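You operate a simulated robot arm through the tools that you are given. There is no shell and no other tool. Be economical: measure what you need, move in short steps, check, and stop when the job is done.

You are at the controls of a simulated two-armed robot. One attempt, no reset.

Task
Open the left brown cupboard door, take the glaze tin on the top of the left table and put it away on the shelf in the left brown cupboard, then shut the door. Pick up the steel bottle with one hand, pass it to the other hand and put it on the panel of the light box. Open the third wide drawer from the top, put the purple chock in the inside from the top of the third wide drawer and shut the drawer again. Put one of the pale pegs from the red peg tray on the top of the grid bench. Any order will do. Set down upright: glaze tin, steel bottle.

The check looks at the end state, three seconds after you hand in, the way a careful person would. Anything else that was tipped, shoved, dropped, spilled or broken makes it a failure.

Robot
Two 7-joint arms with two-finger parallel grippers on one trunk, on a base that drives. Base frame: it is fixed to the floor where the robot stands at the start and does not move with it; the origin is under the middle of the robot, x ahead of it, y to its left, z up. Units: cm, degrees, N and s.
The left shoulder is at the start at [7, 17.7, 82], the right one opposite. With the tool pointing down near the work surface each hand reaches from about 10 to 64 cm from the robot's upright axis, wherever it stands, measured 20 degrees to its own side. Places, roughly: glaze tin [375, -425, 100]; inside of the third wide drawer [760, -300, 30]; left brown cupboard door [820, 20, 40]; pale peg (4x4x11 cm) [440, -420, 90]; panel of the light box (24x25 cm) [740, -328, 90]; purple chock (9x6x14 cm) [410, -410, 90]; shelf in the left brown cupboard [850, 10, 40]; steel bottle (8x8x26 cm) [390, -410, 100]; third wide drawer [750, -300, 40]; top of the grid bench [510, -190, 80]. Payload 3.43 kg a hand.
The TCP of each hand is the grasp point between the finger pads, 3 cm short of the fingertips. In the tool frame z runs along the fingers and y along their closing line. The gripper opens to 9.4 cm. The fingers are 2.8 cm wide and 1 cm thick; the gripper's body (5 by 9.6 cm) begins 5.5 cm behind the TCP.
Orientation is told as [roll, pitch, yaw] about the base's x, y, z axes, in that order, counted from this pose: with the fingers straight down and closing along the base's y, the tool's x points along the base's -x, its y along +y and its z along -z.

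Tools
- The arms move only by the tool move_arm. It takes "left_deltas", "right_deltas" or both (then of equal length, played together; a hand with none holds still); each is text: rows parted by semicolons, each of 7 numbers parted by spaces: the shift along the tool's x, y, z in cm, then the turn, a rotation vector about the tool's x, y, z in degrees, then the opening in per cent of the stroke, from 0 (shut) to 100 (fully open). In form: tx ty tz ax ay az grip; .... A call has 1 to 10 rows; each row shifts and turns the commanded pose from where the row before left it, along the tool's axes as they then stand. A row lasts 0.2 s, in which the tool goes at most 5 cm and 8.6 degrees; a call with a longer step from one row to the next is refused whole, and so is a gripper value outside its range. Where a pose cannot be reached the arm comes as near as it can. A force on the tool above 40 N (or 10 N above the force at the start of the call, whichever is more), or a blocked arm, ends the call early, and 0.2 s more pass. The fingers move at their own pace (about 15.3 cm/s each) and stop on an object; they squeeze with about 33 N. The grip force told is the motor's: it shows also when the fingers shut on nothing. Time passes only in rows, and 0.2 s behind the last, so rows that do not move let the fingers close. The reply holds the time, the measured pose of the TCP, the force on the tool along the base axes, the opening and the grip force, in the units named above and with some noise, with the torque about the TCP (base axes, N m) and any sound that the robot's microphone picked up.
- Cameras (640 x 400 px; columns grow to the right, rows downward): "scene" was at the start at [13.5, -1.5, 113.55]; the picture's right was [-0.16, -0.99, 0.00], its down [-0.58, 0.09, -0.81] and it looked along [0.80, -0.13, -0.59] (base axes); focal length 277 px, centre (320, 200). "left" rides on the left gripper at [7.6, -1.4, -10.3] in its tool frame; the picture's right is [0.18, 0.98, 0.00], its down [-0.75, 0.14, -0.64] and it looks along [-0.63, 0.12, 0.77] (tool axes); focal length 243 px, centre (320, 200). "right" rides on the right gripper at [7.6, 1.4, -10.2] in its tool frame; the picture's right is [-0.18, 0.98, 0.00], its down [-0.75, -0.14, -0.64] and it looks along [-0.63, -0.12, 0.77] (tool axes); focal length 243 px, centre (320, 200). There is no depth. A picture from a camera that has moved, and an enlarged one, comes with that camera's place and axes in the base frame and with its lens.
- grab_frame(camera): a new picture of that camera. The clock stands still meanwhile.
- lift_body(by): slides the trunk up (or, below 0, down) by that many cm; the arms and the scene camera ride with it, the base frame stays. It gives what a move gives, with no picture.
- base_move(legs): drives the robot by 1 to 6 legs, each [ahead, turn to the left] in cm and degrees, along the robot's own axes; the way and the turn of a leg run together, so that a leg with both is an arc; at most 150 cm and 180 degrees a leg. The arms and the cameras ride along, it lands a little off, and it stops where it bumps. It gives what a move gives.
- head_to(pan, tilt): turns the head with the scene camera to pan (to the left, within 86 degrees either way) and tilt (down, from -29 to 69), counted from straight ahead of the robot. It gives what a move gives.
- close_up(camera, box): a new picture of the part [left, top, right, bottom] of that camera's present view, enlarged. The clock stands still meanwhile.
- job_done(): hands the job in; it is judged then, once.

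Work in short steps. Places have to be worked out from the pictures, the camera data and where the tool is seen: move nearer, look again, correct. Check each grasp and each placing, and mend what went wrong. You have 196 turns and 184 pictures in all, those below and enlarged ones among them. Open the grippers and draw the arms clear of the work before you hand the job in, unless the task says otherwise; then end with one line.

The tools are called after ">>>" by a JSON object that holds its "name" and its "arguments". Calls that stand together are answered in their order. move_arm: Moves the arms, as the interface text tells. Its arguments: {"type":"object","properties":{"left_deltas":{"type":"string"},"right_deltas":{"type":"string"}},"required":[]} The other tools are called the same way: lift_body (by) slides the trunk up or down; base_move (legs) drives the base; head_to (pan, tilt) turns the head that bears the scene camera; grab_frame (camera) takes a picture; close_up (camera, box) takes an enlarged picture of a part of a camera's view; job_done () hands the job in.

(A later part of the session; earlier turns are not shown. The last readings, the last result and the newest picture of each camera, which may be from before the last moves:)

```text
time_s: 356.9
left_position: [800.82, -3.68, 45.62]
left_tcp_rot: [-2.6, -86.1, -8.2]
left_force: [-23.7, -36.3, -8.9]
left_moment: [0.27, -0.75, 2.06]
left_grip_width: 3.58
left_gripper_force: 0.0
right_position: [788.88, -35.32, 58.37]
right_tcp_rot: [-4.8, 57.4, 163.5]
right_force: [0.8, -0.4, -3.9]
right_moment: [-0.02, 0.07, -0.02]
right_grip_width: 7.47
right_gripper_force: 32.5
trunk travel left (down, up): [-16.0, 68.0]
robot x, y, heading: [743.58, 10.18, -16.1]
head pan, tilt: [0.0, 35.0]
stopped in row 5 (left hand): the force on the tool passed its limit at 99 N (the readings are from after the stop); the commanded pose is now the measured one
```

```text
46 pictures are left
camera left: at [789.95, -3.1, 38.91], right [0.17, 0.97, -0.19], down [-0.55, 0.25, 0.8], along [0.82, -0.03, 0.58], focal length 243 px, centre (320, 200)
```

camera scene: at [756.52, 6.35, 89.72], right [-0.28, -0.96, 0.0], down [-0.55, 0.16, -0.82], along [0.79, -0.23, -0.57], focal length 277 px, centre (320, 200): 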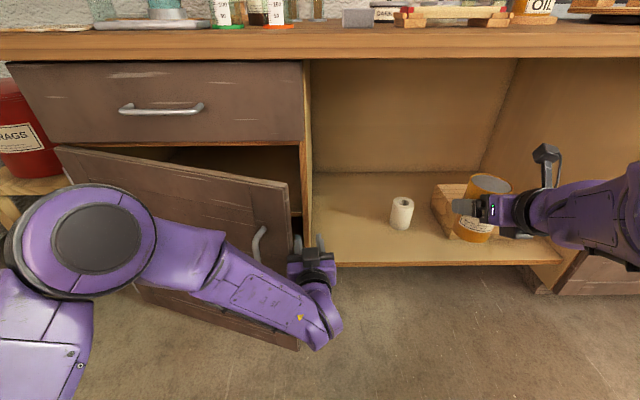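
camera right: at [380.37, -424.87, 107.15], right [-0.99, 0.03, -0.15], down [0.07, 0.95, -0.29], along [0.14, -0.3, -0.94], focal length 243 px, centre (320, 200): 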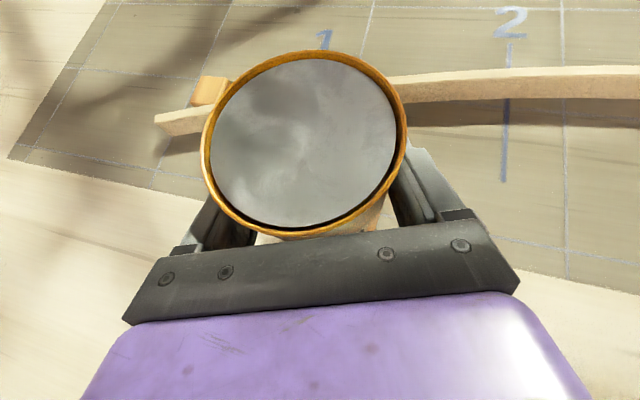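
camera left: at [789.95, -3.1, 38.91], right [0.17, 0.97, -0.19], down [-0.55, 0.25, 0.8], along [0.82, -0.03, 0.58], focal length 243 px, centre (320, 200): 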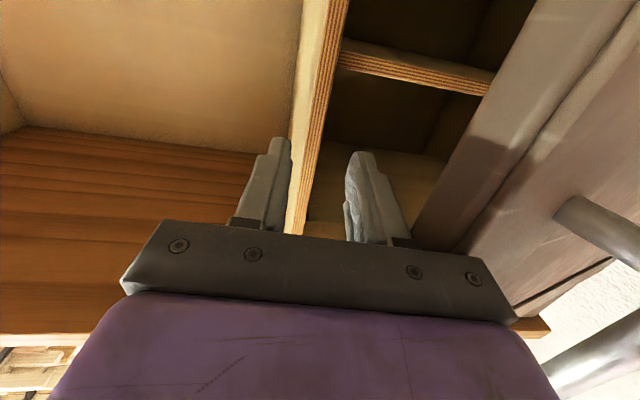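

Lucky: backing out pulled the door ≈30° open, and my fingers are inside its free edge. I push it further left slowly with the side of the hand.

>>> {"name": "move_arm", "arguments": {"left_deltas": "0 -0.5 0 0 0 0 0; 0 0.5 0 0 0 0 0; 0 0.7 0 0 0 0 0; 0 0.8 -0.3 0 0 0 0; 0 0.8 -0.3 0 0 0 0; 0 1 -0.5 0 0 0 0; 0 1 -0.5 0 0 0 0; 0 1 -0.5 0 0 0 0; 0 1 -0.5 0 0 0 0; 0 1 -0.5 0 0 0 0"}}

>>> {"name": "grab_frame", "arguments": {"camera": "scene"}}

```text
time_s: 358.1
left_position: [800.4, -1.66, 45.84]
left_tcp_rot: [-4.9, -86.1, -6.5]
left_force: [-7.7, -12.5, -0.5]
left_moment: [0.2, -0.14, 0.43]
left_grip_width: 0.0
left_gripper_force: 33.2
right_position: [788.79, -35.35, 58.48]
right_tcp_rot: [-4.6, 57.6, 163.8]
right_force: [-0.4, 0.0, -3.8]
right_moment: [-0.01, 0.06, 0.04]
right_grip_width: 7.48
right_gripper_force: 33.1
trunk travel left (down, up): [-16.0, 68.0]
robot x, y, heading: [743.42, 10.87, -16.3]
head pan, tilt: [0.0, 35.0]
stopped in row 6 (left hand): the force on the tool passed its limit at 63 N (the readings are from after the stop); the commanded pose is now the measured one
```

```text
45 pictures are left
camera scene: at [756.51, 6.46, 89.73], right [-0.28, -0.96, 0.0], down [-0.55, 0.16, -0.82], along [0.79, -0.23, -0.57], focal length 277 px, centre (320, 200)
```

scene: 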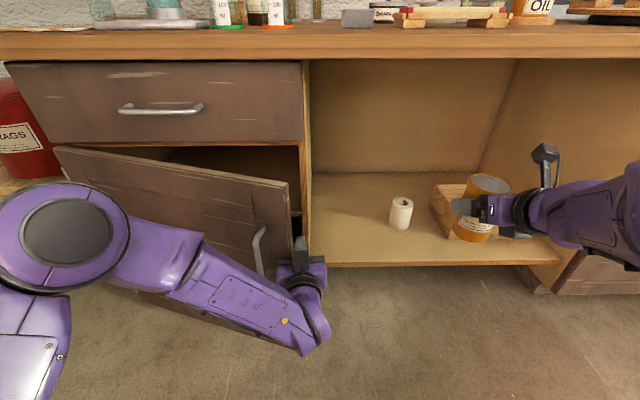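

My forearm lies outside the door, so it blocks itself. New plan: hook the door's top inner side with fingers pointing down from above. I back off, raise the trunk and turn the left hand down.

>>> {"name": "base_move", "arguments": {"legs": [[-24, 0]]}}

>>> {"name": "lift_body", "arguments": {"by": 18}}

>>> {"name": "move_arm", "arguments": {"left_deltas": "-2 0 0 0 8.5 0 0; -2 0 0 0 8.5 0 0; 0 0 0 0 8.5 0 0; 0 0 0 0 8.5 0 0; 0 0 0 0 8.5 0 0; 0 0 0 0 8.5 0 0; 0 0 0 0 8.5 0 0; 0 0 0 0 8.5 0 0; 0 0 0 0 8.5 0 0; 0 0 0 0 8.5 0 0"}}

>>> {"name": "grab_frame", "arguments": {"camera": "scene"}}

```text
time_s: 359.9
left_position: [777.47, 5.25, 45.83]
left_tcp_rot: [-5.3, -86.1, -5.9]
left_force: [0.3, -0.1, 0.3]
left_moment: [-0.01, -0.02, -0.01]
left_grip_width: 0.0
left_gripper_force: 33.2
right_position: [765.76, -28.53, 58.44]
right_tcp_rot: [-4.5, 57.4, 163.9]
right_force: [-0.5, 0.1, -4.2]
right_moment: [0.02, 0.01, 0.0]
right_grip_width: 7.47
right_gripper_force: 32.7
trunk travel left (down, up): [-16.0, 68.0]
robot x, y, heading: [720.56, 17.23, -16.3]
head pan, tilt: [0.0, 35.0]
```

```text
time_s: 361.9
left_position: [777.54, 5.24, 63.79]
left_tcp_rot: [-5.2, -86.1, -5.9]
left_force: [0.6, 0.0, 0.3]
left_moment: [0.0, 0.02, 0.02]
left_grip_width: 0.0
left_gripper_force: 33.4
right_position: [765.84, -28.41, 76.64]
right_tcp_rot: [-4.5, 57.5, 163.9]
right_force: [-0.2, 0.7, -4.1]
right_moment: [0.03, 0.04, 0.03]
right_grip_width: 7.47
right_gripper_force: 32.7
trunk travel left (down, up): [-34.0, 50.0]
robot x, y, heading: [720.26, 17.29, -16.1]
head pan, tilt: [0.0, 35.0]
```

```text
time_s: 364.1
left_position: [778.12, 5.19, 67.77]
left_tcp_rot: [-0.4, -1.0, -11.2]
left_force: [0.5, -0.4, 0.2]
left_moment: [0.0, 0.0, -0.02]
left_grip_width: 0.0
left_gripper_force: 33.2
right_position: [765.84, -28.6, 76.47]
right_tcp_rot: [-4.6, 57.5, 163.8]
right_force: [-0.2, -0.7, -3.8]
right_moment: [-0.01, 0.02, 0.02]
right_grip_width: 7.48
right_gripper_force: 32.6
trunk travel left (down, up): [-34.0, 50.0]
robot x, y, heading: [720.62, 16.7, -16.2]
head pan, tilt: [0.0, 35.0]
```

```text
44 pictures are left
camera scene: at [733.56, 13.22, 107.71], right [-0.28, -0.96, 0.0], down [-0.55, 0.16, -0.82], along [0.79, -0.23, -0.57], focal length 277 px, centre (320, 200)
```

scene: 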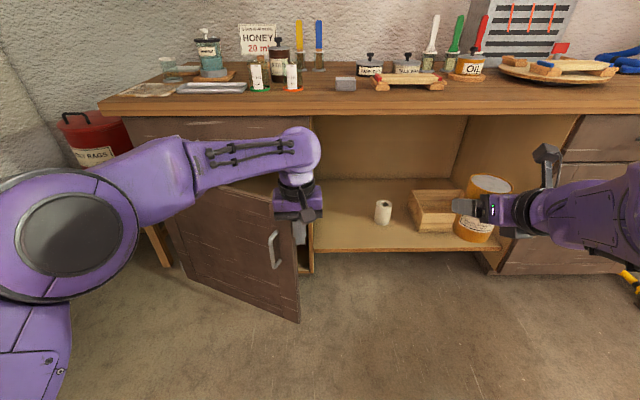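

Door stands ≈24° open: edge at n≈768.5, l≈210, top z≈61.5. I lift the left hand over the door top, drive 25 cm in, so the fingers come down behind it.

>>> {"name": "move_arm", "arguments": {"left_deltas": "0 0 -3 0 0 0 0; 0 3.5 -2.5 0 0 0 0; 0 3.5 0 0 0 0 0; 0 0 0 0 0 0 0"}}

>>> {"name": "base_move", "arguments": {"legs": [[25, 0]]}}

>>> {"name": "grab_frame", "arguments": {"camera": "scene"}}

>>> {"name": "grab_frame", "arguments": {"camera": "left"}}

```text
time_s: 365.1
left_position: [779.31, 11.8, 73.24]
left_tcp_rot: [-0.4, -1.2, -11.0]
left_force: [-0.1, 0.1, 0.4]
left_moment: [0.0, -0.06, -0.01]
left_grip_width: 0.0
left_gripper_force: 32.7
right_position: [765.89, -28.65, 76.63]
right_tcp_rot: [-4.7, 57.5, 163.8]
right_force: [0.8, 0.8, -2.9]
right_moment: [0.02, 0.08, -0.01]
right_grip_width: 7.47
right_gripper_force: 33.2
trunk travel left (down, up): [-34.0, 50.0]
robot x, y, heading: [720.04, 17.26, -16.3]
head pan, tilt: [0.0, 35.0]
```

```text
time_s: 366.9
left_position: [803.34, 5.02, 73.13]
left_tcp_rot: [-0.4, -1.1, -11.0]
left_force: [0.5, -0.3, -0.2]
left_moment: [0.02, 0.02, 0.01]
left_grip_width: 0.0
left_gripper_force: 33.2
right_position: [789.73, -35.51, 76.46]
right_tcp_rot: [-4.6, 57.3, 163.9]
right_force: [0.3, 0.5, -4.0]
right_moment: [-0.01, 0.0, -0.01]
right_grip_width: 7.49
right_gripper_force: 33.2
trunk travel left (down, up): [-34.0, 50.0]
robot x, y, heading: [744.54, 10.15, -16.1]
head pan, tilt: [0.0, 35.0]
```

```text
43 pictures are left
camera scene: at [757.48, 6.29, 107.71], right [-0.28, -0.96, 0.0], down [-0.55, 0.16, -0.82], along [0.79, -0.23, -0.57], focal length 277 px, centre (320, 200)
```

scene: 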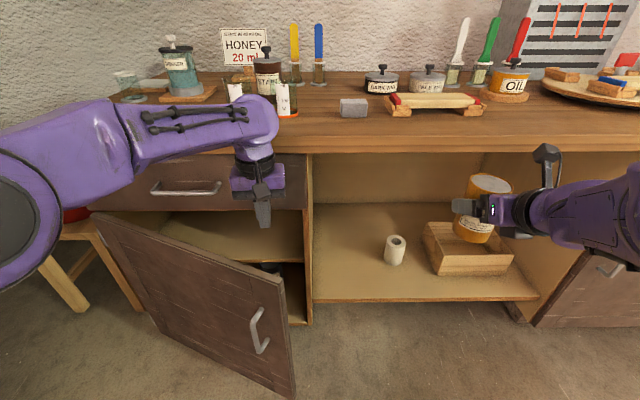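

```text
42 pictures are left
camera left: at [795.23, 5.08, 83.32], right [0.01, 1.0, -0.01], down [0.76, 0.0, 0.65], along [0.65, -0.01, -0.76], focal length 243 px, centre (320, 200)
```

left: 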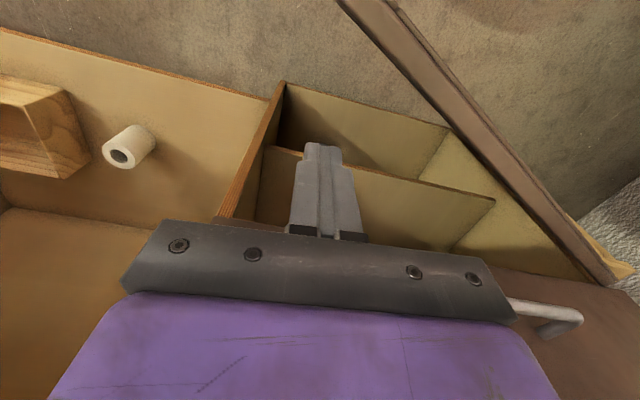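

The fingers are behind the door plane. I lower them inside and sweep slowly left to push the door open from within.

>>> {"name": "move_arm", "arguments": {"left_deltas": "0 0 4 0 0 0 0; 0 0 4 0 0 0 0; 0 0 4 0 0 0 0; 0 0 2.5 0 0 0 0; 0 2.5 0 0 0 0 0; 0 2.5 0 0 0 0 0; 0 2 0 0 0 0 0; 0 1.5 0 0 0 0 0; 0 1.5 0 0 0 0 0; 0 1.5 0 0 0 0 0"}}

>>> {"name": "move_arm", "arguments": {"left_deltas": "0 1.5 0 0 0 0 0; 0 1.5 0 0 0 0 0; 0 1.5 0 0 0 0 0; 0 1.5 0 0 0 0 0; 0 1.5 0 0 0 0 0; 0.5 1.5 0 0 0 0 0; 0.5 1.5 0 0 0 0 0; 0 0 0 0 0 0 0"}}

>>> {"name": "grab_frame", "arguments": {"camera": "scene"}}

```text
time_s: 369.1
left_position: [805.6, 16.27, 58.58]
left_tcp_rot: [-0.4, -1.1, -11.1]
left_force: [-0.4, 0.0, 0.7]
left_moment: [-0.02, 0.02, 0.0]
left_grip_width: 0.0
left_gripper_force: 32.7
right_position: [789.76, -35.38, 76.56]
right_tcp_rot: [-4.5, 57.6, 163.9]
right_force: [0.3, -0.3, -3.9]
right_moment: [-0.03, -0.01, -0.01]
right_grip_width: 7.48
right_gripper_force: 33.2
trunk travel left (down, up): [-34.0, 50.0]
robot x, y, heading: [744.04, 10.6, -16.4]
head pan, tilt: [0.0, 35.0]
```

```text
time_s: 370.9
left_position: [806.63, 26.8, 58.6]
left_tcp_rot: [-0.4, -1.1, -11.0]
left_force: [0.0, -0.6, 0.0]
left_moment: [0.02, 0.02, 0.0]
left_grip_width: 0.0
left_gripper_force: 33.3
right_position: [789.77, -35.42, 76.48]
right_tcp_rot: [-4.6, 57.5, 163.8]
right_force: [-0.2, -0.4, -4.0]
right_moment: [0.03, 0.0, 0.01]
right_grip_width: 7.48
right_gripper_force: 33.6
trunk travel left (down, up): [-34.0, 50.0]
robot x, y, heading: [744.04, 10.45, -16.1]
head pan, tilt: [0.0, 35.0]
```

```text
41 pictures are left
camera scene: at [757.41, 6.32, 107.72], right [-0.28, -0.96, 0.0], down [-0.55, 0.16, -0.82], along [0.79, -0.23, -0.57], focal length 277 px, centre (320, 200)
```

scene: 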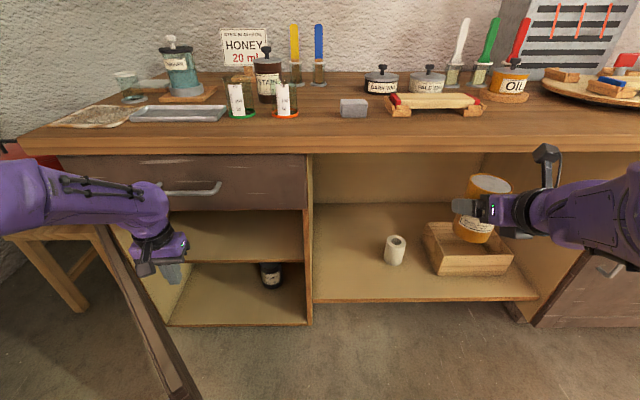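

The door swings freely, ≈42° now, and I see the middle shelf at z≈40. I back 10 cm and turn left 32° so the hooked fingers sweep it fully open.

>>> {"name": "base_move", "arguments": {"legs": [[-10, 0], [0, 34]]}}

>>> {"name": "head_to", "arguments": {"pan": -15, "tilt": 40}}

>>> {"name": "grab_frame", "arguments": {"camera": "scene"}}

```text
time_s: 373.7
left_position: [777.49, 61.46, 58.56]
left_tcp_rot: [-0.4, -1.1, 22.7]
left_force: [-0.1, 0.9, 0.3]
left_moment: [-0.01, 0.01, -0.01]
left_grip_width: 0.0
left_gripper_force: 33.1
right_position: [797.91, 0.43, 76.56]
right_tcp_rot: [-4.5, 57.5, -162.3]
right_force: [-0.8, 0.0, -3.7]
right_moment: [0.0, 0.01, 0.02]
right_grip_width: 7.49
right_gripper_force: 33.2
trunk travel left (down, up): [-34.0, 50.0]
robot x, y, heading: [734.86, 13.62, 17.8]
head pan, tilt: [0.0, 35.0]
```

```text
time_s: 374.4
left_position: [777.59, 61.44, 58.65]
left_tcp_rot: [-0.3, -1.0, 22.7]
left_force: [-0.4, 0.3, 0.1]
left_moment: [0.03, 0.0, 0.02]
left_grip_width: 0.0
left_gripper_force: 32.6
right_position: [797.92, 0.37, 76.57]
right_tcp_rot: [-4.5, 57.5, -162.3]
right_force: [0.2, 0.7, -4.6]
right_moment: [0.0, 0.04, -0.02]
right_grip_width: 7.47
right_gripper_force: 32.8
trunk travel left (down, up): [-34.0, 50.0]
robot x, y, heading: [734.73, 13.17, 17.9]
head pan, tilt: [-15.0, 40.0]
```

```text
40 pictures are left
camera scene: at [747.81, 14.9, 106.97], right [0.05, -1.0, 0.0], down [-0.64, -0.03, -0.77], along [0.77, 0.04, -0.64], focal length 277 px, centre (320, 200)
```

scene: 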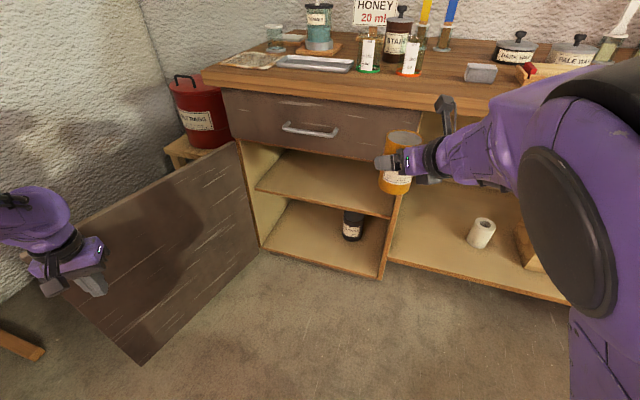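

Door fully open (~107°). The tin can be driven straight in: target ≈(837,17) on the z=40 shelf. I retract the left hand, shift the tin 7 cm left, and lower the trunk 28 cm.

>>> {"name": "move_arm", "arguments": {"left_deltas": "1.9 -3 0 0 0 0 0; 1.9 -3 0 0 0 0 0; 1.9 -3 0 0 0 0 0; 1.9 -3 0 0 0 0 0; 1.9 -3 0 0 0 0 0; 1.9 -3 0 0 0 0 0; 1.9 -3 0 0 0 0 0; 1.9 -3 0 0 0 0 0", "right_deltas": "0 -3.5 0 0 0 0 0; 0 -3.5 0 0 0 0 0; 0 0 0 0 0 0 0; 0 0 0 0 0 0 0; 0 0 0 0 0 0 0; 0 0 0 0 0 0 0; 0 0 0 0 0 0 0; 0 0 0 0 0 0 0"}}

>>> {"name": "lift_body", "arguments": {"by": -28}}

>>> {"name": "grab_frame", "arguments": {"camera": "scene"}}

>>> {"name": "grab_frame", "arguments": {"camera": "right"}}

```text
time_s: 376.2
left_position: [772.6, 33.42, 58.42]
left_tcp_rot: [-0.3, -1.1, 22.8]
left_force: [0.8, -0.1, -0.2]
left_moment: [0.0, -0.02, 0.02]
left_grip_width: 0.03
left_gripper_force: 33.4
right_position: [797.01, 6.48, 76.01]
right_tcp_rot: [-6.9, 57.7, -164.4]
right_force: [0.6, 0.5, -4.4]
right_moment: [0.0, 0.01, 0.02]
right_grip_width: 7.48
right_gripper_force: 32.4
right hand out of reach, approached as far as the arm can: row 2
trunk travel left (down, up): [-34.0, 50.0]
robot x, y, heading: [734.19, 13.16, 17.4]
head pan, tilt: [-15.0, 40.0]
```

```text
time_s: 379.1
left_position: [772.61, 33.28, 30.43]
left_tcp_rot: [-0.5, -1.1, 22.7]
left_force: [0.4, 0.2, 0.3]
left_moment: [0.04, -0.02, 0.0]
left_grip_width: 0.01
left_gripper_force: 32.5
right_position: [796.99, 6.49, 48.03]
right_tcp_rot: [-6.9, 57.5, -164.4]
right_force: [-0.4, -0.4, -4.1]
right_moment: [-0.02, 0.04, 0.0]
right_grip_width: 7.47
right_gripper_force: 33.0
trunk travel left (down, up): [-6.0, 78.0]
robot x, y, heading: [734.7, 13.17, 17.6]
head pan, tilt: [-15.0, 40.0]
```

```text
39 pictures are left
camera scene: at [747.79, 14.89, 78.97], right [0.05, -1.0, 0.0], down [-0.64, -0.03, -0.77], along [0.76, 0.04, -0.64], focal length 277 px, centre (320, 200)
```

scene: 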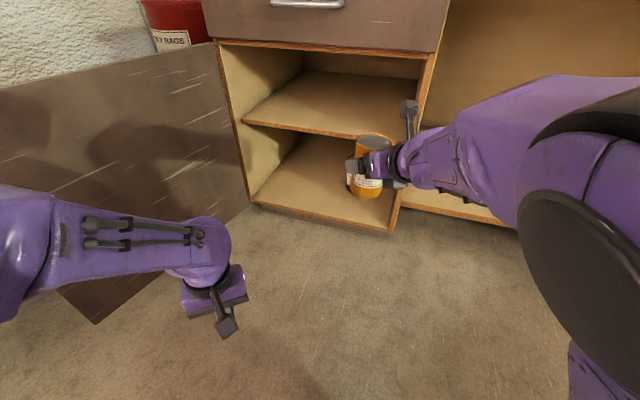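

```text
38 pictures are left
camera right: at [793.54, 2.7, 59.91], right [0.26, -0.94, -0.22], down [-0.94, -0.2, -0.28], along [0.22, 0.28, -0.93], focal length 243 px, centre (320, 200)
```

right: 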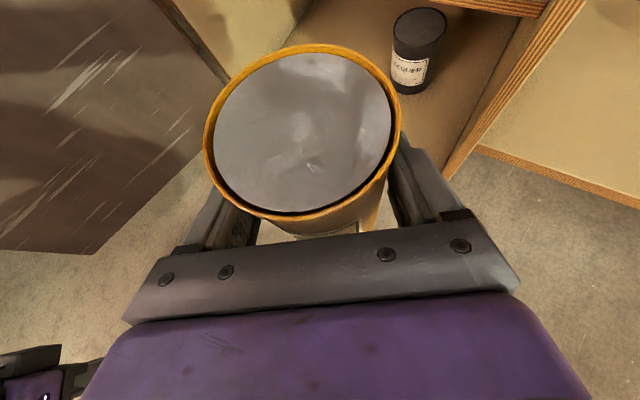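

Tin base is ≈42, shelf ≈40, camera clears the rail at 64. I level the roll by 4°, tuck the left hand, and drive in 26 cm first.

>>> {"name": "move_arm", "arguments": {"left_deltas": "2 -3 0 0 0 0 0; 1 -3 0 0 0 0 0; 0 0 0 0 0 0 0", "right_deltas": "0 0 0 0 0 -4.4 0; 0 0 0 0 0 0 0; 0 0 0 0 0 0 0"}}

>>> {"name": "base_move", "arguments": {"legs": [[26, 0]]}}

>>> {"name": "grab_frame", "arguments": {"camera": "scene"}}

>>> {"name": "grab_frame", "arguments": {"camera": "right"}}

```text
time_s: 379.9
left_position: [772.32, 26.7, 30.37]
left_tcp_rot: [-0.4, -1.2, 22.7]
left_force: [-0.2, -0.2, -0.2]
left_moment: [-0.02, 0.0, 0.01]
left_grip_width: 0.0
left_gripper_force: 32.9
right_position: [797.0, 6.48, 48.01]
right_tcp_rot: [0.1, 57.7, -156.3]
right_force: [-0.3, -0.9, -3.7]
right_moment: [-0.01, 0.09, 0.0]
right_grip_width: 7.48
right_gripper_force: 33.4
trunk travel left (down, up): [-6.0, 78.0]
robot x, y, heading: [734.53, 13.05, 17.5]
head pan, tilt: [-15.0, 40.0]
```

```text
time_s: 381.8
left_position: [796.98, 34.59, 30.53]
left_tcp_rot: [-0.5, -1.2, 22.8]
left_force: [-0.4, -0.2, 0.4]
left_moment: [0.02, -0.02, 0.03]
left_grip_width: 0.0
left_gripper_force: 32.6
right_position: [821.82, 14.52, 48.3]
right_tcp_rot: [0.1, 57.9, -156.0]
right_force: [-16.2, 9.9, 5.7]
right_moment: [0.52, 0.9, -0.08]
right_grip_width: 7.74
right_gripper_force: 33.4
trunk travel left (down, up): [-6.0, 78.0]
robot x, y, heading: [759.4, 21.09, 17.6]
head pan, tilt: [-15.0, 40.0]
```

```text
37 pictures are left
camera scene: at [772.47, 22.86, 78.99], right [0.05, -1.0, 0.0], down [-0.64, -0.03, -0.77], along [0.77, 0.04, -0.64], focal length 277 px, centre (320, 200)
```

scene: 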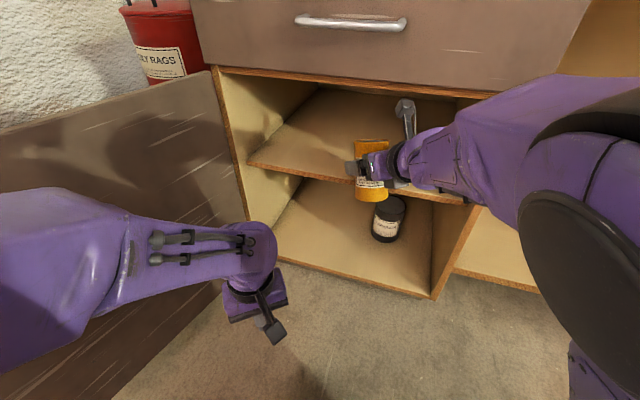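

```text
36 pictures are left
camera right: at [818.1, 11.29, 60.21], right [0.31, -0.94, -0.15], down [-0.92, -0.25, -0.3], along [0.24, 0.23, -0.94], focal length 243 px, centre (320, 200)
```

right: 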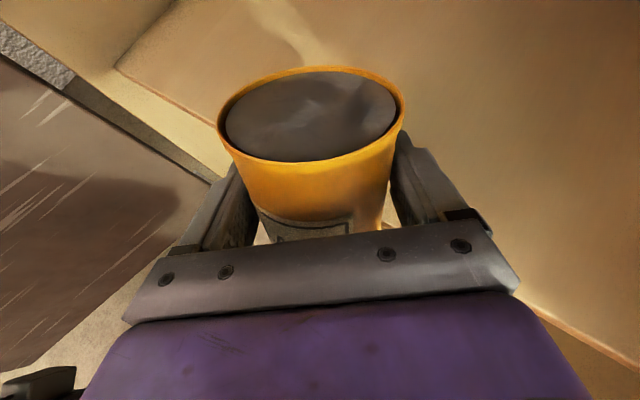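

The tin's base caught the shelf edge and tilted ≈25° in the grip (top forward). I back off 12 cm and pitch the hand up 25°, which re-levels the tin and also lowers the camera profile.

>>> {"name": "base_move", "arguments": {"legs": [[-12, 0]]}}

>>> {"name": "move_arm", "arguments": {"right_deltas": "0 0 0 0 8.4 0 0; 0 0 0 0 8.4 0 0; 0 0 0 0 8.2 0 0; 0 0 0 0 0 0 0"}}

>>> {"name": "grab_frame", "arguments": {"camera": "right"}}

>>> {"name": "close_up", "arguments": {"camera": "scene", "box": [230, 60, 500, 280]}}

```text
time_s: 383.0
left_position: [785.54, 30.91, 30.39]
left_tcp_rot: [-0.3, -1.1, 22.8]
left_force: [0.2, 0.1, 0.8]
left_moment: [-0.03, -0.02, -0.01]
left_grip_width: 0.0
left_gripper_force: 33.0
right_position: [810.34, 10.88, 47.99]
right_tcp_rot: [-0.5, 57.8, -156.6]
right_force: [0.1, 1.0, -4.2]
right_moment: [0.01, -0.04, 0.0]
right_grip_width: 7.74
right_gripper_force: 32.5
trunk travel left (down, up): [-6.0, 78.0]
robot x, y, heading: [747.62, 17.4, 17.7]
head pan, tilt: [-15.0, 40.0]
```

```text
time_s: 384.0
left_position: [785.7, 31.0, 30.37]
left_tcp_rot: [-0.3, -1.1, 22.9]
left_force: [-0.5, 0.0, -0.5]
left_moment: [0.04, -0.05, 0.02]
left_grip_width: 0.02
left_gripper_force: 33.0
right_position: [810.42, 10.55, 48.27]
right_tcp_rot: [-15.2, 83.2, -171.9]
right_force: [0.1, 0.5, -4.7]
right_moment: [-0.01, 0.02, 0.01]
right_grip_width: 7.68
right_gripper_force: 33.3
trunk travel left (down, up): [-6.0, 78.0]
robot x, y, heading: [747.82, 17.13, 18.0]
head pan, tilt: [-15.0, 40.0]
```

```text
35 pictures are left
camera right: at [802.58, 5.19, 57.23], right [0.37, -0.9, -0.21], down [-0.73, -0.14, -0.67], along [0.58, 0.4, -0.71], focal length 243 px, centre (320, 200)
```

right: 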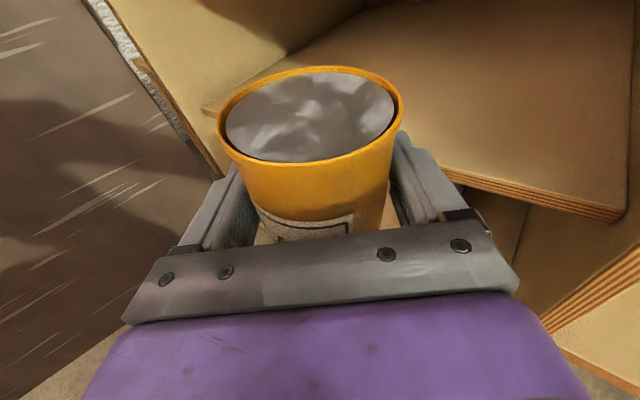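

```text
1.82 times, centred on (365, 170) of scene
camera zoom: at [761.14, 19.14, 78.96], right [0.05, -1.0, 0.0], down [-0.64, -0.03, -0.77], along [0.76, 0.04, -0.64], focal length 504 px, centre (238, 254)
```

zoom: 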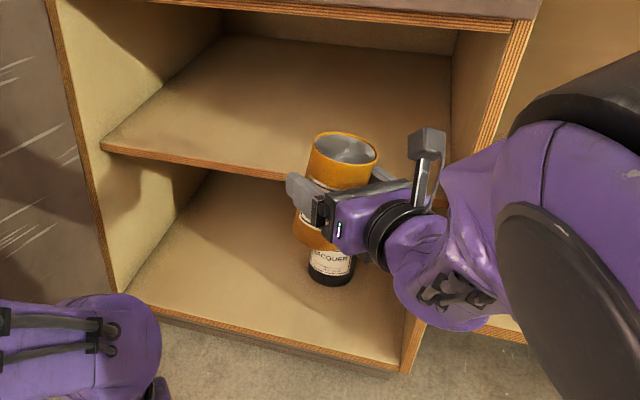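

By the ellipse of the lid the tin is now within ≈2–3° of vertical. I raise 2.8 cm and drive 14 cm, then check the clearance over the shelf edge.

>>> {"name": "move_arm", "arguments": {"right_deltas": "1.4 0 0 0 0 0 0; 1.4 0 0 0 0 0 0; 0 0 0 0 0 0 0"}}

>>> {"name": "base_move", "arguments": {"legs": [[13, 0]]}}

>>> {"name": "close_up", "arguments": {"camera": "scene", "box": [230, 60, 500, 280]}}

```text
time_s: 384.8
left_position: [785.55, 30.86, 30.46]
left_tcp_rot: [-0.4, -1.1, 22.8]
left_force: [0.1, 0.6, 0.8]
left_moment: [-0.04, 0.01, -0.04]
left_grip_width: 0.0
left_gripper_force: 33.1
right_position: [810.99, 10.53, 50.59]
right_tcp_rot: [-12.2, 82.6, -168.8]
right_force: [-0.2, -1.0, -4.2]
right_moment: [0.01, 0.02, 0.01]
right_grip_width: 7.71
right_gripper_force: 33.1
trunk travel left (down, up): [-6.0, 78.0]
robot x, y, heading: [747.75, 17.49, 17.8]
head pan, tilt: [-15.0, 40.0]
```

```text
time_s: 386.1
left_position: [797.99, 34.74, 30.4]
left_tcp_rot: [-0.3, -1.1, 22.9]
left_force: [-0.5, 1.3, 0.2]
left_moment: [0.03, 0.01, 0.0]
left_grip_width: 0.01
left_gripper_force: 32.8
right_position: [823.17, 14.51, 50.81]
right_tcp_rot: [-12.7, 82.9, -169.3]
right_force: [0.0, 0.7, -3.6]
right_moment: [-0.01, 0.0, 0.05]
right_grip_width: 7.67
right_gripper_force: 33.2
trunk travel left (down, up): [-6.0, 78.0]
robot x, y, heading: [760.47, 21.31, 17.7]
head pan, tilt: [-15.0, 40.0]
```

```text
1.82 times, centred on (365, 170) of scene
camera zoom: at [773.49, 23.06, 78.96], right [0.05, -1.0, 0.0], down [-0.64, -0.03, -0.77], along [0.76, 0.04, -0.64], focal length 504 px, centre (238, 254)
```

zoom: 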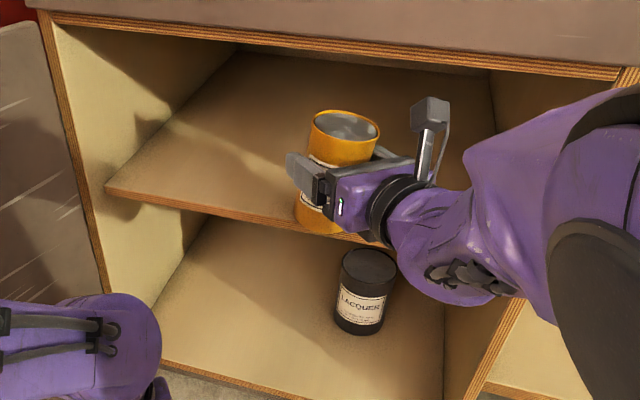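

No contact; the tin clears the edge. I drive another 13 cm in.

>>> {"name": "base_move", "arguments": {"legs": [[7, 0], [6, 0]]}}

>>> {"name": "grab_frame", "arguments": {"camera": "scene"}}

>>> {"name": "grab_frame", "arguments": {"camera": "right"}}

```text
time_s: 387.7
left_position: [810.45, 38.75, 30.34]
left_tcp_rot: [-0.4, -1.1, 22.7]
left_force: [-0.5, 0.4, -0.6]
left_moment: [0.02, 0.0, 0.03]
left_grip_width: 0.01
left_gripper_force: 32.4
right_position: [835.61, 18.36, 50.81]
right_tcp_rot: [-15.1, 82.8, -171.5]
right_force: [-0.2, 0.5, -3.6]
right_moment: [-0.02, 0.02, -0.03]
right_grip_width: 7.64
right_gripper_force: 33.0
trunk travel left (down, up): [-6.0, 78.0]
robot x, y, heading: [773.0, 25.52, 17.8]
head pan, tilt: [-15.0, 40.0]
```

```text
32 pictures are left
camera scene: at [785.91, 27.0, 78.96], right [0.05, -1.0, 0.0], down [-0.64, -0.03, -0.77], along [0.76, 0.04, -0.64], focal length 277 px, centre (320, 200)
```

scene: 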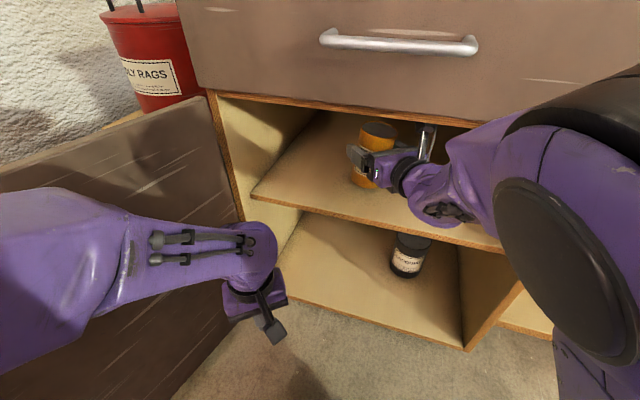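

```text
31 pictures are left
camera right: at [827.77, 13.08, 59.71], right [0.37, -0.91, -0.21], down [-0.73, -0.14, -0.67], along [0.57, 0.4, -0.71], focal length 243 px, centre (320, 200)
```

right: 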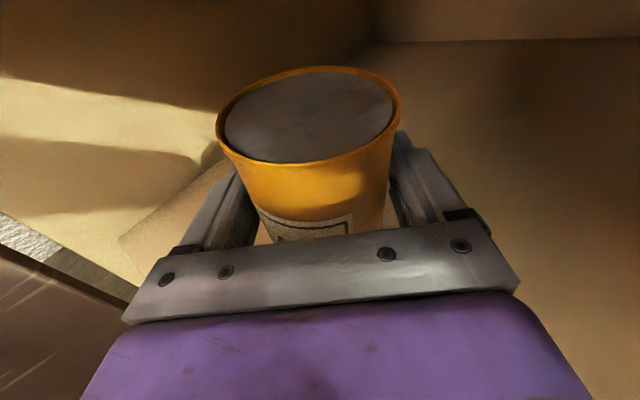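

The tin is over the shelf (n≈802). I lower it in small steps until contact.

>>> {"name": "move_arm", "arguments": {"right_deltas": "-0.8 0 0 0 0 0 0; -0.6 0 0 0 0 0 0; -0.5 0 0 0 0 0 0; -0.5 0 0 0 0 0 0; -0.4 0 0 0 0 0 0; -0.4 0 0 0 0 0 0; 0 0 0 0 0 0 0"}}

>>> {"name": "close_up", "arguments": {"camera": "scene", "box": [270, 90, 470, 250]}}

```text
time_s: 389.3
left_position: [810.29, 38.69, 30.53]
left_tcp_rot: [-0.5, -1.3, 22.5]
left_force: [-0.5, -0.7, -0.3]
left_moment: [-0.04, 0.01, 0.06]
left_grip_width: 0.01
left_gripper_force: 33.0
right_position: [835.29, 18.09, 48.93]
right_tcp_rot: [-30.8, 83.8, 172.4]
right_force: [0.1, 14.2, 32.2]
right_moment: [0.16, 0.14, -0.01]
right_grip_width: 7.54
right_gripper_force: 32.7
trunk travel left (down, up): [-6.0, 78.0]
robot x, y, heading: [772.79, 25.07, 17.8]
head pan, tilt: [-15.0, 40.0]
```

```text
2.50 times, centred on (370, 170) of scene
camera zoom: at [785.6, 27.13, 79.04], right [0.05, -1.0, 0.0], down [-0.64, -0.03, -0.77], along [0.77, 0.03, -0.64], focal length 692 px, centre (195, 275)
```

zoom: 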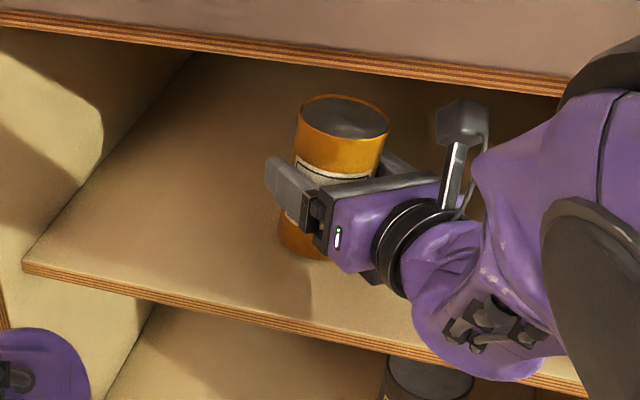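

Firm contact. I ease up 0.5 cm, open the fingers and watch.

>>> {"name": "move_arm", "arguments": {"right_deltas": "0.5 0 0 0 0 0 0; 0 0 0 0 0 0 0; 0 0 0 0 0 0 60; 0 0 0 0 0 0 100; 0 0 0 0 0 0 100; 0 0 0 0 0 0 100"}}

>>> {"name": "close_up", "arguments": {"camera": "scene", "box": [270, 90, 470, 250]}}

>>> {"name": "close_up", "arguments": {"camera": "right", "box": [160, 20, 480, 260]}}

```text
time_s: 390.7
left_position: [810.43, 38.77, 30.32]
left_tcp_rot: [-0.4, -1.0, 22.7]
left_force: [0.1, 0.3, 0.3]
left_moment: [-0.01, 0.0, -0.04]
left_grip_width: 0.01
left_gripper_force: 32.6
right_position: [835.47, 17.9, 48.07]
right_tcp_rot: [-26.9, 82.4, 176.2]
right_force: [1.3, -0.3, -0.1]
right_moment: [0.0, -0.01, 0.01]
right_grip_width: 9.41
right_gripper_force: 0.1
trunk travel left (down, up): [-6.0, 78.0]
robot x, y, heading: [772.71, 25.23, 17.7]
head pan, tilt: [-15.0, 40.0]
```

```text
2.50 times, centred on (370, 170) of scene
camera zoom: at [785.88, 27.02, 78.97], right [0.05, -1.0, 0.0], down [-0.64, -0.03, -0.77], along [0.77, 0.03, -0.64], focal length 692 px, centre (195, 275)
```

zoom: 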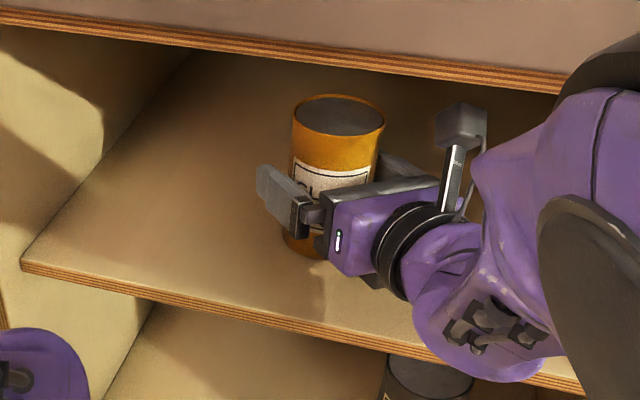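

```text
1.67 times, centred on (320, 140) of right
camera zoom: at [827.59, 12.43, 56.92], right [0.36, -0.9, -0.24], down [-0.74, -0.12, -0.66], along [0.57, 0.41, -0.71], focal length 404 px, centre (320, 300)
```

zoom: 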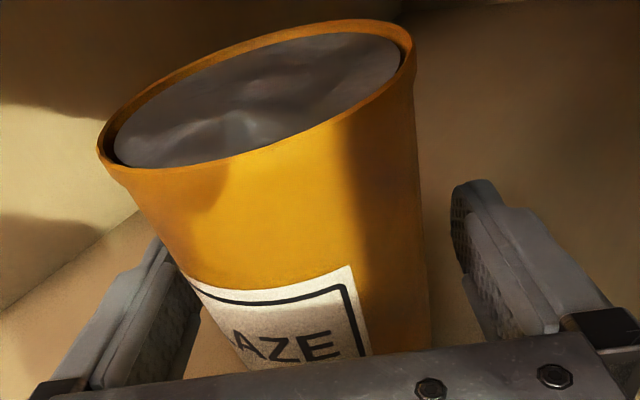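

The tin stands on the shelf. I withdraw the right hand straight along its fingers.

>>> {"name": "move_arm", "arguments": {"right_deltas": "0 0 -1 0 0 0 100; 0 0 -1.5 0 0 0 100; 0 0 -2 0 0 0 100; 0 0 -2 0 0 0 100; 0 0 -2 0 0 0 100; 0 0 0 0 0 0 100"}}

>>> {"name": "close_up", "arguments": {"camera": "scene", "box": [270, 90, 470, 250]}}

```text
time_s: 392.1
left_position: [810.29, 38.74, 30.45]
left_tcp_rot: [-0.4, -1.2, 22.7]
left_force: [0.9, 0.4, -0.4]
left_moment: [0.0, -0.01, 0.0]
left_grip_width: 0.01
left_gripper_force: 32.8
right_position: [829.39, 14.16, 47.69]
right_tcp_rot: [-24.8, 82.9, 178.8]
right_force: [-0.2, 0.1, -0.7]
right_moment: [-0.01, 0.02, 0.01]
right_grip_width: 9.42
right_gripper_force: 0.0
right hand out of reach, approached as far as the arm can: row 4, 5
trunk travel left (down, up): [-6.0, 78.0]
robot x, y, heading: [773.21, 25.52, 17.5]
head pan, tilt: [-15.0, 40.0]
```

```text
2.50 times, centred on (370, 170) of scene
camera zoom: at [785.88, 27.02, 78.97], right [0.05, -1.0, 0.0], down [-0.64, -0.03, -0.77], along [0.77, 0.04, -0.64], focal length 692 px, centre (195, 275)
```

zoom: 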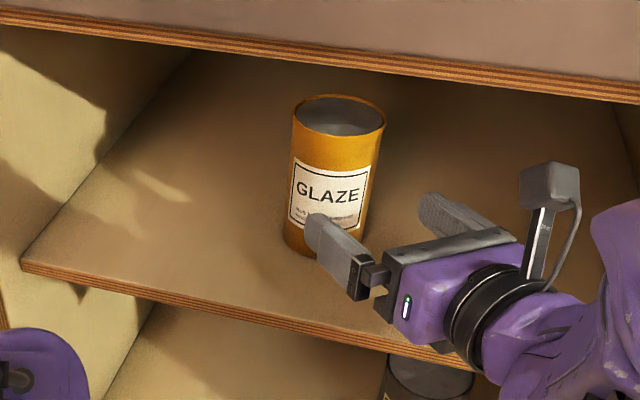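

Tin is upright on the shelf. I back out, raise the trunk so the arms pass above the door, and reposition left to close it.

>>> {"name": "base_move", "arguments": {"legs": [[-38, 0]]}}

>>> {"name": "lift_body", "arguments": {"by": 40}}

>>> {"name": "base_move", "arguments": {"legs": [[0, 57], [28, 0], [0, -45]]}}

>>> {"name": "head_to", "arguments": {"pan": 0, "tilt": 40}}

>>> {"name": "grab_frame", "arguments": {"camera": "scene"}}

```text
time_s: 394.5
left_position: [774.09, 27.18, 30.38]
left_tcp_rot: [-0.4, -1.1, 22.7]
left_force: [0.1, -0.4, 0.7]
left_moment: [-0.01, 0.0, -0.05]
left_grip_width: 0.0
left_gripper_force: 32.7
right_position: [793.11, 2.52, 47.35]
right_tcp_rot: [-24.0, 82.5, 179.3]
right_force: [-1.0, -0.3, 0.1]
right_moment: [0.0, -0.02, 0.01]
right_grip_width: 9.41
right_gripper_force: 0.1
trunk travel left (down, up): [-6.0, 78.0]
robot x, y, heading: [736.23, 13.55, 17.7]
head pan, tilt: [-15.0, 40.0]
```

```text
time_s: 398.3
left_position: [774.13, 27.24, 70.28]
left_tcp_rot: [-0.4, -1.1, 22.7]
left_force: [-0.3, 0.1, 0.7]
left_moment: [0.02, 0.03, -0.02]
left_grip_width: 0.0
left_gripper_force: 32.8
right_position: [793.25, 2.51, 87.35]
right_tcp_rot: [-25.6, 82.5, 177.6]
right_force: [-0.5, 0.0, -0.4]
right_moment: [0.0, 0.01, 0.04]
right_grip_width: 9.4
right_gripper_force: 0.1
trunk travel left (down, up): [-46.0, 38.0]
robot x, y, heading: [736.17, 13.74, 17.7]
head pan, tilt: [-15.0, 40.0]
```

```text
time_s: 404.8
left_position: [778.36, 61.22, 70.47]
left_tcp_rot: [-0.5, -1.1, 34.2]
left_force: [-0.1, 0.5, -0.4]
left_moment: [0.01, 0.01, 0.0]
left_grip_width: 0.0
left_gripper_force: 32.8
right_position: [801.95, 40.94, 87.52]
right_tcp_rot: [-26.0, 82.6, -171.1]
right_force: [0.5, 0.2, -0.2]
right_moment: [0.0, -0.01, 0.0]
right_grip_width: 9.38
right_gripper_force: 0.1
trunk travel left (down, up): [-46.0, 38.0]
robot x, y, heading: [744.28, 40.52, 29.3]
head pan, tilt: [-15.0, 40.0]
```

```text
time_s: 405.6
left_position: [778.38, 61.26, 70.53]
left_tcp_rot: [-0.5, -1.0, 34.2]
left_force: [0.7, -0.4, 0.2]
left_moment: [0.0, 0.0, 0.0]
left_grip_width: 0.0
left_gripper_force: 32.6
right_position: [802.03, 40.8, 87.36]
right_tcp_rot: [-26.6, 82.5, -171.6]
right_force: [-0.1, 0.1, -0.4]
right_moment: [0.03, -0.02, 0.03]
right_grip_width: 9.39
right_gripper_force: 0.1
trunk travel left (down, up): [-46.0, 38.0]
robot x, y, heading: [744.15, 40.27, 29.1]
head pan, tilt: [0.0, 40.0]
```

```text
26 pictures are left
camera scene: at [755.86, 46.87, 118.97], right [0.49, -0.87, 0.0], down [-0.56, -0.31, -0.77], along [0.67, 0.37, -0.64], focal length 277 px, centre (320, 200)
```

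scene: 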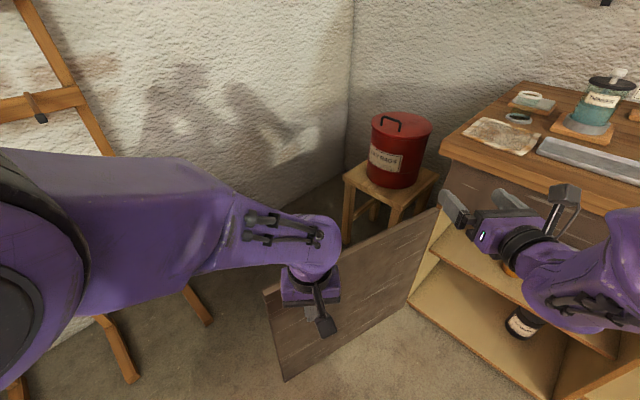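

I see the door's free edge at ≈(781,75). I carry the left hand over its top to the outer side and lower it there.

>>> {"name": "move_arm", "arguments": {"left_deltas": "-4.1 2.1 0 0 0 0 0; -4.1 2.1 0 0 0 0 0; -4.1 2.1 0 0 0 0 0; -4.1 2.1 0 0 0 0 0; -4.1 2.1 0 0 0 0 0; 0 0 4 0 0 0 0; 0 0 4 0 0 0 0; 0 0 4 0 0 0 0; 0 0 1 0 0 0 0; 0 0 0 0 0 0 0"}}

>>> {"name": "grab_frame", "arguments": {"camera": "scene"}}

```text
time_s: 407.8
left_position: [789.48, 81.35, 57.68]
left_tcp_rot: [-0.3, -1.1, 34.2]
left_force: [-0.5, -0.3, 0.1]
left_moment: [0.02, 0.02, 0.04]
left_grip_width: 0.0
left_gripper_force: 33.3
right_position: [801.88, 40.81, 87.45]
right_tcp_rot: [-26.3, 82.5, -171.4]
right_force: [0.2, -0.5, -0.4]
right_moment: [0.02, -0.01, 0.02]
right_grip_width: 9.42
right_gripper_force: 0.1
trunk travel left (down, up): [-46.0, 38.0]
robot x, y, heading: [744.41, 40.22, 29.2]
head pan, tilt: [0.0, 40.0]
```

```text
25 pictures are left
camera scene: at [755.87, 46.89, 118.97], right [0.49, -0.87, 0.0], down [-0.56, -0.31, -0.77], along [0.67, 0.37, -0.64], focal length 277 px, centre (320, 200)
```

scene: 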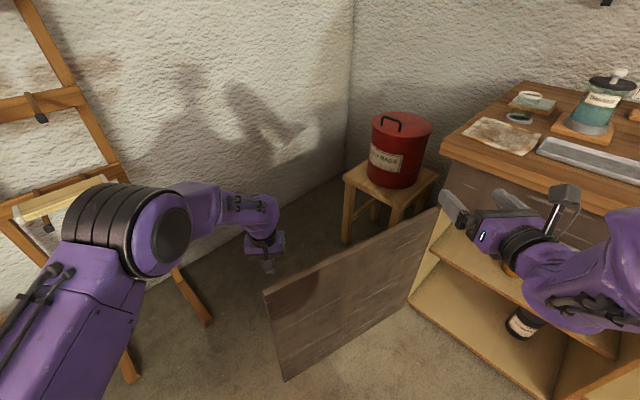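

The hand is on the door's outer side. I back 8 cm and turn right 60° to sweep the door mostly shut.

>>> {"name": "base_move", "arguments": {"legs": [[-8, 0], [0, -30], [0, -30]]}}

>>> {"name": "grab_frame", "arguments": {"camera": "scene"}}

```text
time_s: 411.8
left_position: [795.44, 17.71, 57.9]
left_tcp_rot: [-0.4, -1.1, -25.7]
left_force: [0.1, -1.1, -0.2]
left_moment: [-0.01, 0.01, -0.02]
left_grip_width: 0.0
left_gripper_force: 33.2
right_position: [766.51, -13.18, 87.49]
right_tcp_rot: [-26.3, 82.6, 128.7]
right_force: [0.4, 0.3, 0.1]
right_moment: [-0.03, -0.01, 0.01]
right_grip_width: 9.38
right_gripper_force: 0.1
trunk travel left (down, up): [-46.0, 38.0]
robot x, y, heading: [737.44, 36.6, -30.6]
head pan, tilt: [0.0, 40.0]
```

```text
24 pictures are left
camera scene: at [748.66, 29.46, 118.97], right [-0.51, -0.86, 0.0], down [-0.55, 0.33, -0.77], along [0.66, -0.39, -0.64], focal length 277 px, centre (320, 200)
```

scene: 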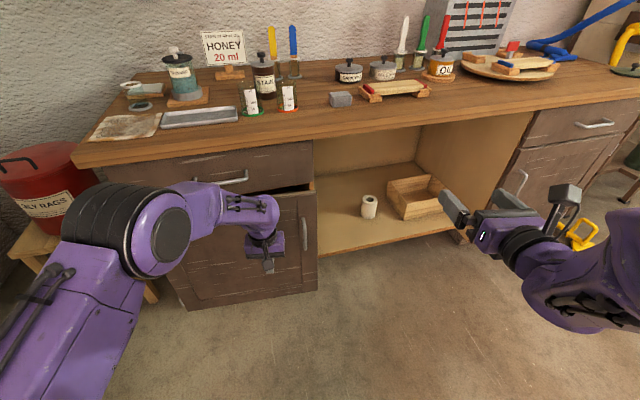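

Nearly shut. I turn the left hand to point forward so its fingertips can push the last bit below the countertop.

>>> {"name": "move_arm", "arguments": {"left_deltas": "0 0 0 0 -8.5 0 0; 0 0 0 0 -8.5 0 0; 0 0 0 0 -8.5 0 0; 0 0 0 0 -8.5 0 0; 0 0 0 0 -8.5 0 0; 0 0 0 0 -8.5 0 0; 0 0 0 0 -8.5 0 0; 0 0 0 0 -8.5 0 0; 0 0 0 0 -8.5 0 0; 0 0 0 0 0 0 0"}}

>>> {"name": "base_move", "arguments": {"legs": [[0, 8], [10, 0]]}}

>>> {"name": "grab_frame", "arguments": {"camera": "scene"}}

```text
time_s: 414.0
left_position: [795.49, 17.82, 57.83]
left_tcp_rot: [-1.6, -77.7, -24.1]
left_force: [-0.1, -0.7, 0.4]
left_moment: [0.0, -0.01, -0.01]
left_grip_width: 0.0
left_gripper_force: 32.9
right_position: [766.53, -13.29, 87.44]
right_tcp_rot: [-26.4, 82.6, 128.6]
right_force: [-0.5, -0.4, 0.0]
right_moment: [-0.04, 0.01, -0.02]
right_grip_width: 9.4
right_gripper_force: 0.1
trunk travel left (down, up): [-46.0, 38.0]
robot x, y, heading: [737.03, 36.22, -30.7]
head pan, tilt: [0.0, 40.0]
```

```text
time_s: 415.7
left_position: [806.79, 22.33, 57.61]
left_tcp_rot: [-1.7, -77.5, -16.0]
left_force: [0.1, 0.3, 0.0]
left_moment: [0.02, -0.03, -0.03]
left_grip_width: 0.0
left_gripper_force: 33.2
right_position: [782.46, -12.42, 87.46]
right_tcp_rot: [-26.3, 82.6, 137.0]
right_force: [1.1, -0.3, 0.3]
right_moment: [0.03, -0.02, 0.0]
right_grip_width: 9.42
right_gripper_force: 0.0
trunk travel left (down, up): [-46.0, 38.0]
robot x, y, heading: [746.52, 32.4, -22.8]
head pan, tilt: [0.0, 40.0]
```

```text
23 pictures are left
camera scene: at [758.87, 27.29, 118.95], right [-0.39, -0.92, 0.0], down [-0.59, 0.25, -0.77], along [0.71, -0.29, -0.64], focal length 277 px, centre (320, 200)
```

scene: 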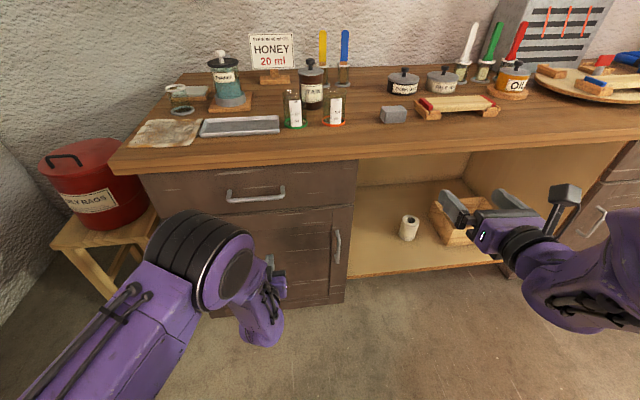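

It looks nearly flush. I push on until contact.

>>> {"name": "base_move", "arguments": {"legs": [[8, 0], [3, 0], [2, 0]]}}

>>> {"name": "close_up", "arguments": {"camera": "scene", "box": [120, 150, 440, 350]}}

```text
time_s: 417.3
left_position: [815.92, 18.48, 57.71]
left_tcp_rot: [-2.9, -77.7, -14.6]
left_force: [-9.8, 1.9, 7.3]
left_moment: [-0.03, -0.32, 0.0]
left_grip_width: 0.0
left_gripper_force: 33.2
right_position: [792.05, -16.37, 87.48]
right_tcp_rot: [-27.8, 82.6, 135.4]
right_force: [0.4, 0.5, -0.4]
right_moment: [0.02, 0.01, 0.0]
right_grip_width: 9.41
right_gripper_force: 0.1
trunk travel left (down, up): [-46.0, 38.0]
robot x, y, heading: [756.46, 28.4, -22.6]
head pan, tilt: [0.0, 40.0]
stopped in leg 2: the force on the tool passed its limit at 125 N (the readings are from after the stop); the commanded pose is now the measured one
```

```text
2.00 times, centred on (280, 250) of scene
camera zoom: at [768.24, 23.37, 118.99], right [-0.38, -0.92, 0.0], down [-0.59, 0.25, -0.77], along [0.71, -0.29, -0.64], focal length 554 px, centre (400, 100)
```

zoom: 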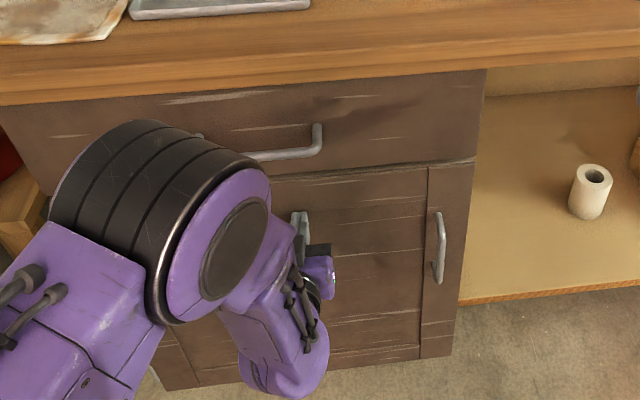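

Door is pressed shut. I back off to verify that it stays closed.

>>> {"name": "base_move", "arguments": {"legs": [[-45, 0]]}}

>>> {"name": "head_to", "arguments": {"pan": 0, "tilt": 32}}

>>> {"name": "grab_frame", "arguments": {"camera": "scene"}}

```text
time_s: 420.0
left_position: [774.25, 35.6, 57.7]
left_tcp_rot: [-2.8, -77.6, -14.9]
left_force: [-0.4, 0.3, 0.2]
left_moment: [0.02, 0.0, 0.01]
left_grip_width: 0.02
left_gripper_force: 32.9
right_position: [750.09, 0.91, 87.47]
right_tcp_rot: [-27.3, 82.5, 135.7]
right_force: [0.0, 0.3, -0.6]
right_moment: [0.03, 0.01, 0.01]
right_grip_width: 9.41
right_gripper_force: 0.1
trunk travel left (down, up): [-46.0, 38.0]
robot x, y, heading: [714.16, 46.13, -22.8]
head pan, tilt: [0.0, 40.0]
```

```text
time_s: 420.7
left_position: [774.17, 35.61, 57.83]
left_tcp_rot: [-2.8, -77.5, -14.8]
left_force: [0.6, 0.1, 0.8]
left_moment: [-0.03, 0.0, -0.01]
left_grip_width: 0.0
left_gripper_force: 33.0
right_position: [750.19, 0.84, 87.37]
right_tcp_rot: [-27.5, 82.4, 135.5]
right_force: [-1.2, 0.2, -0.1]
right_moment: [0.0, -0.01, -0.01]
right_grip_width: 9.39
right_gripper_force: 0.0
trunk travel left (down, up): [-46.0, 38.0]
robot x, y, heading: [714.39, 46.26, -23.0]
head pan, tilt: [0.0, 32.0]
```

```text
21 pictures are left
camera scene: at [727.06, 40.58, 120.19], right [-0.39, -0.92, 0.0], down [-0.49, 0.21, -0.85], along [0.78, -0.33, -0.53], focal length 277 px, centre (320, 200)
```

scene: 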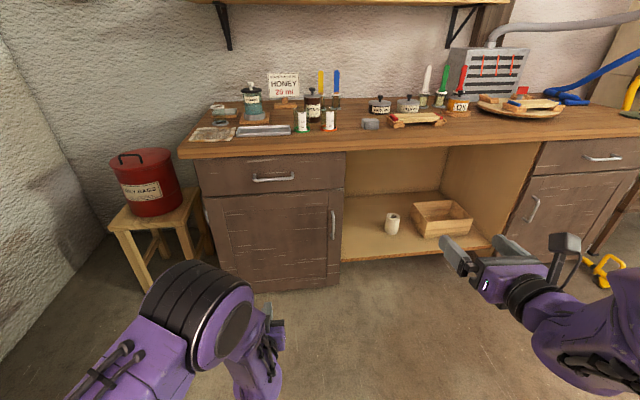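

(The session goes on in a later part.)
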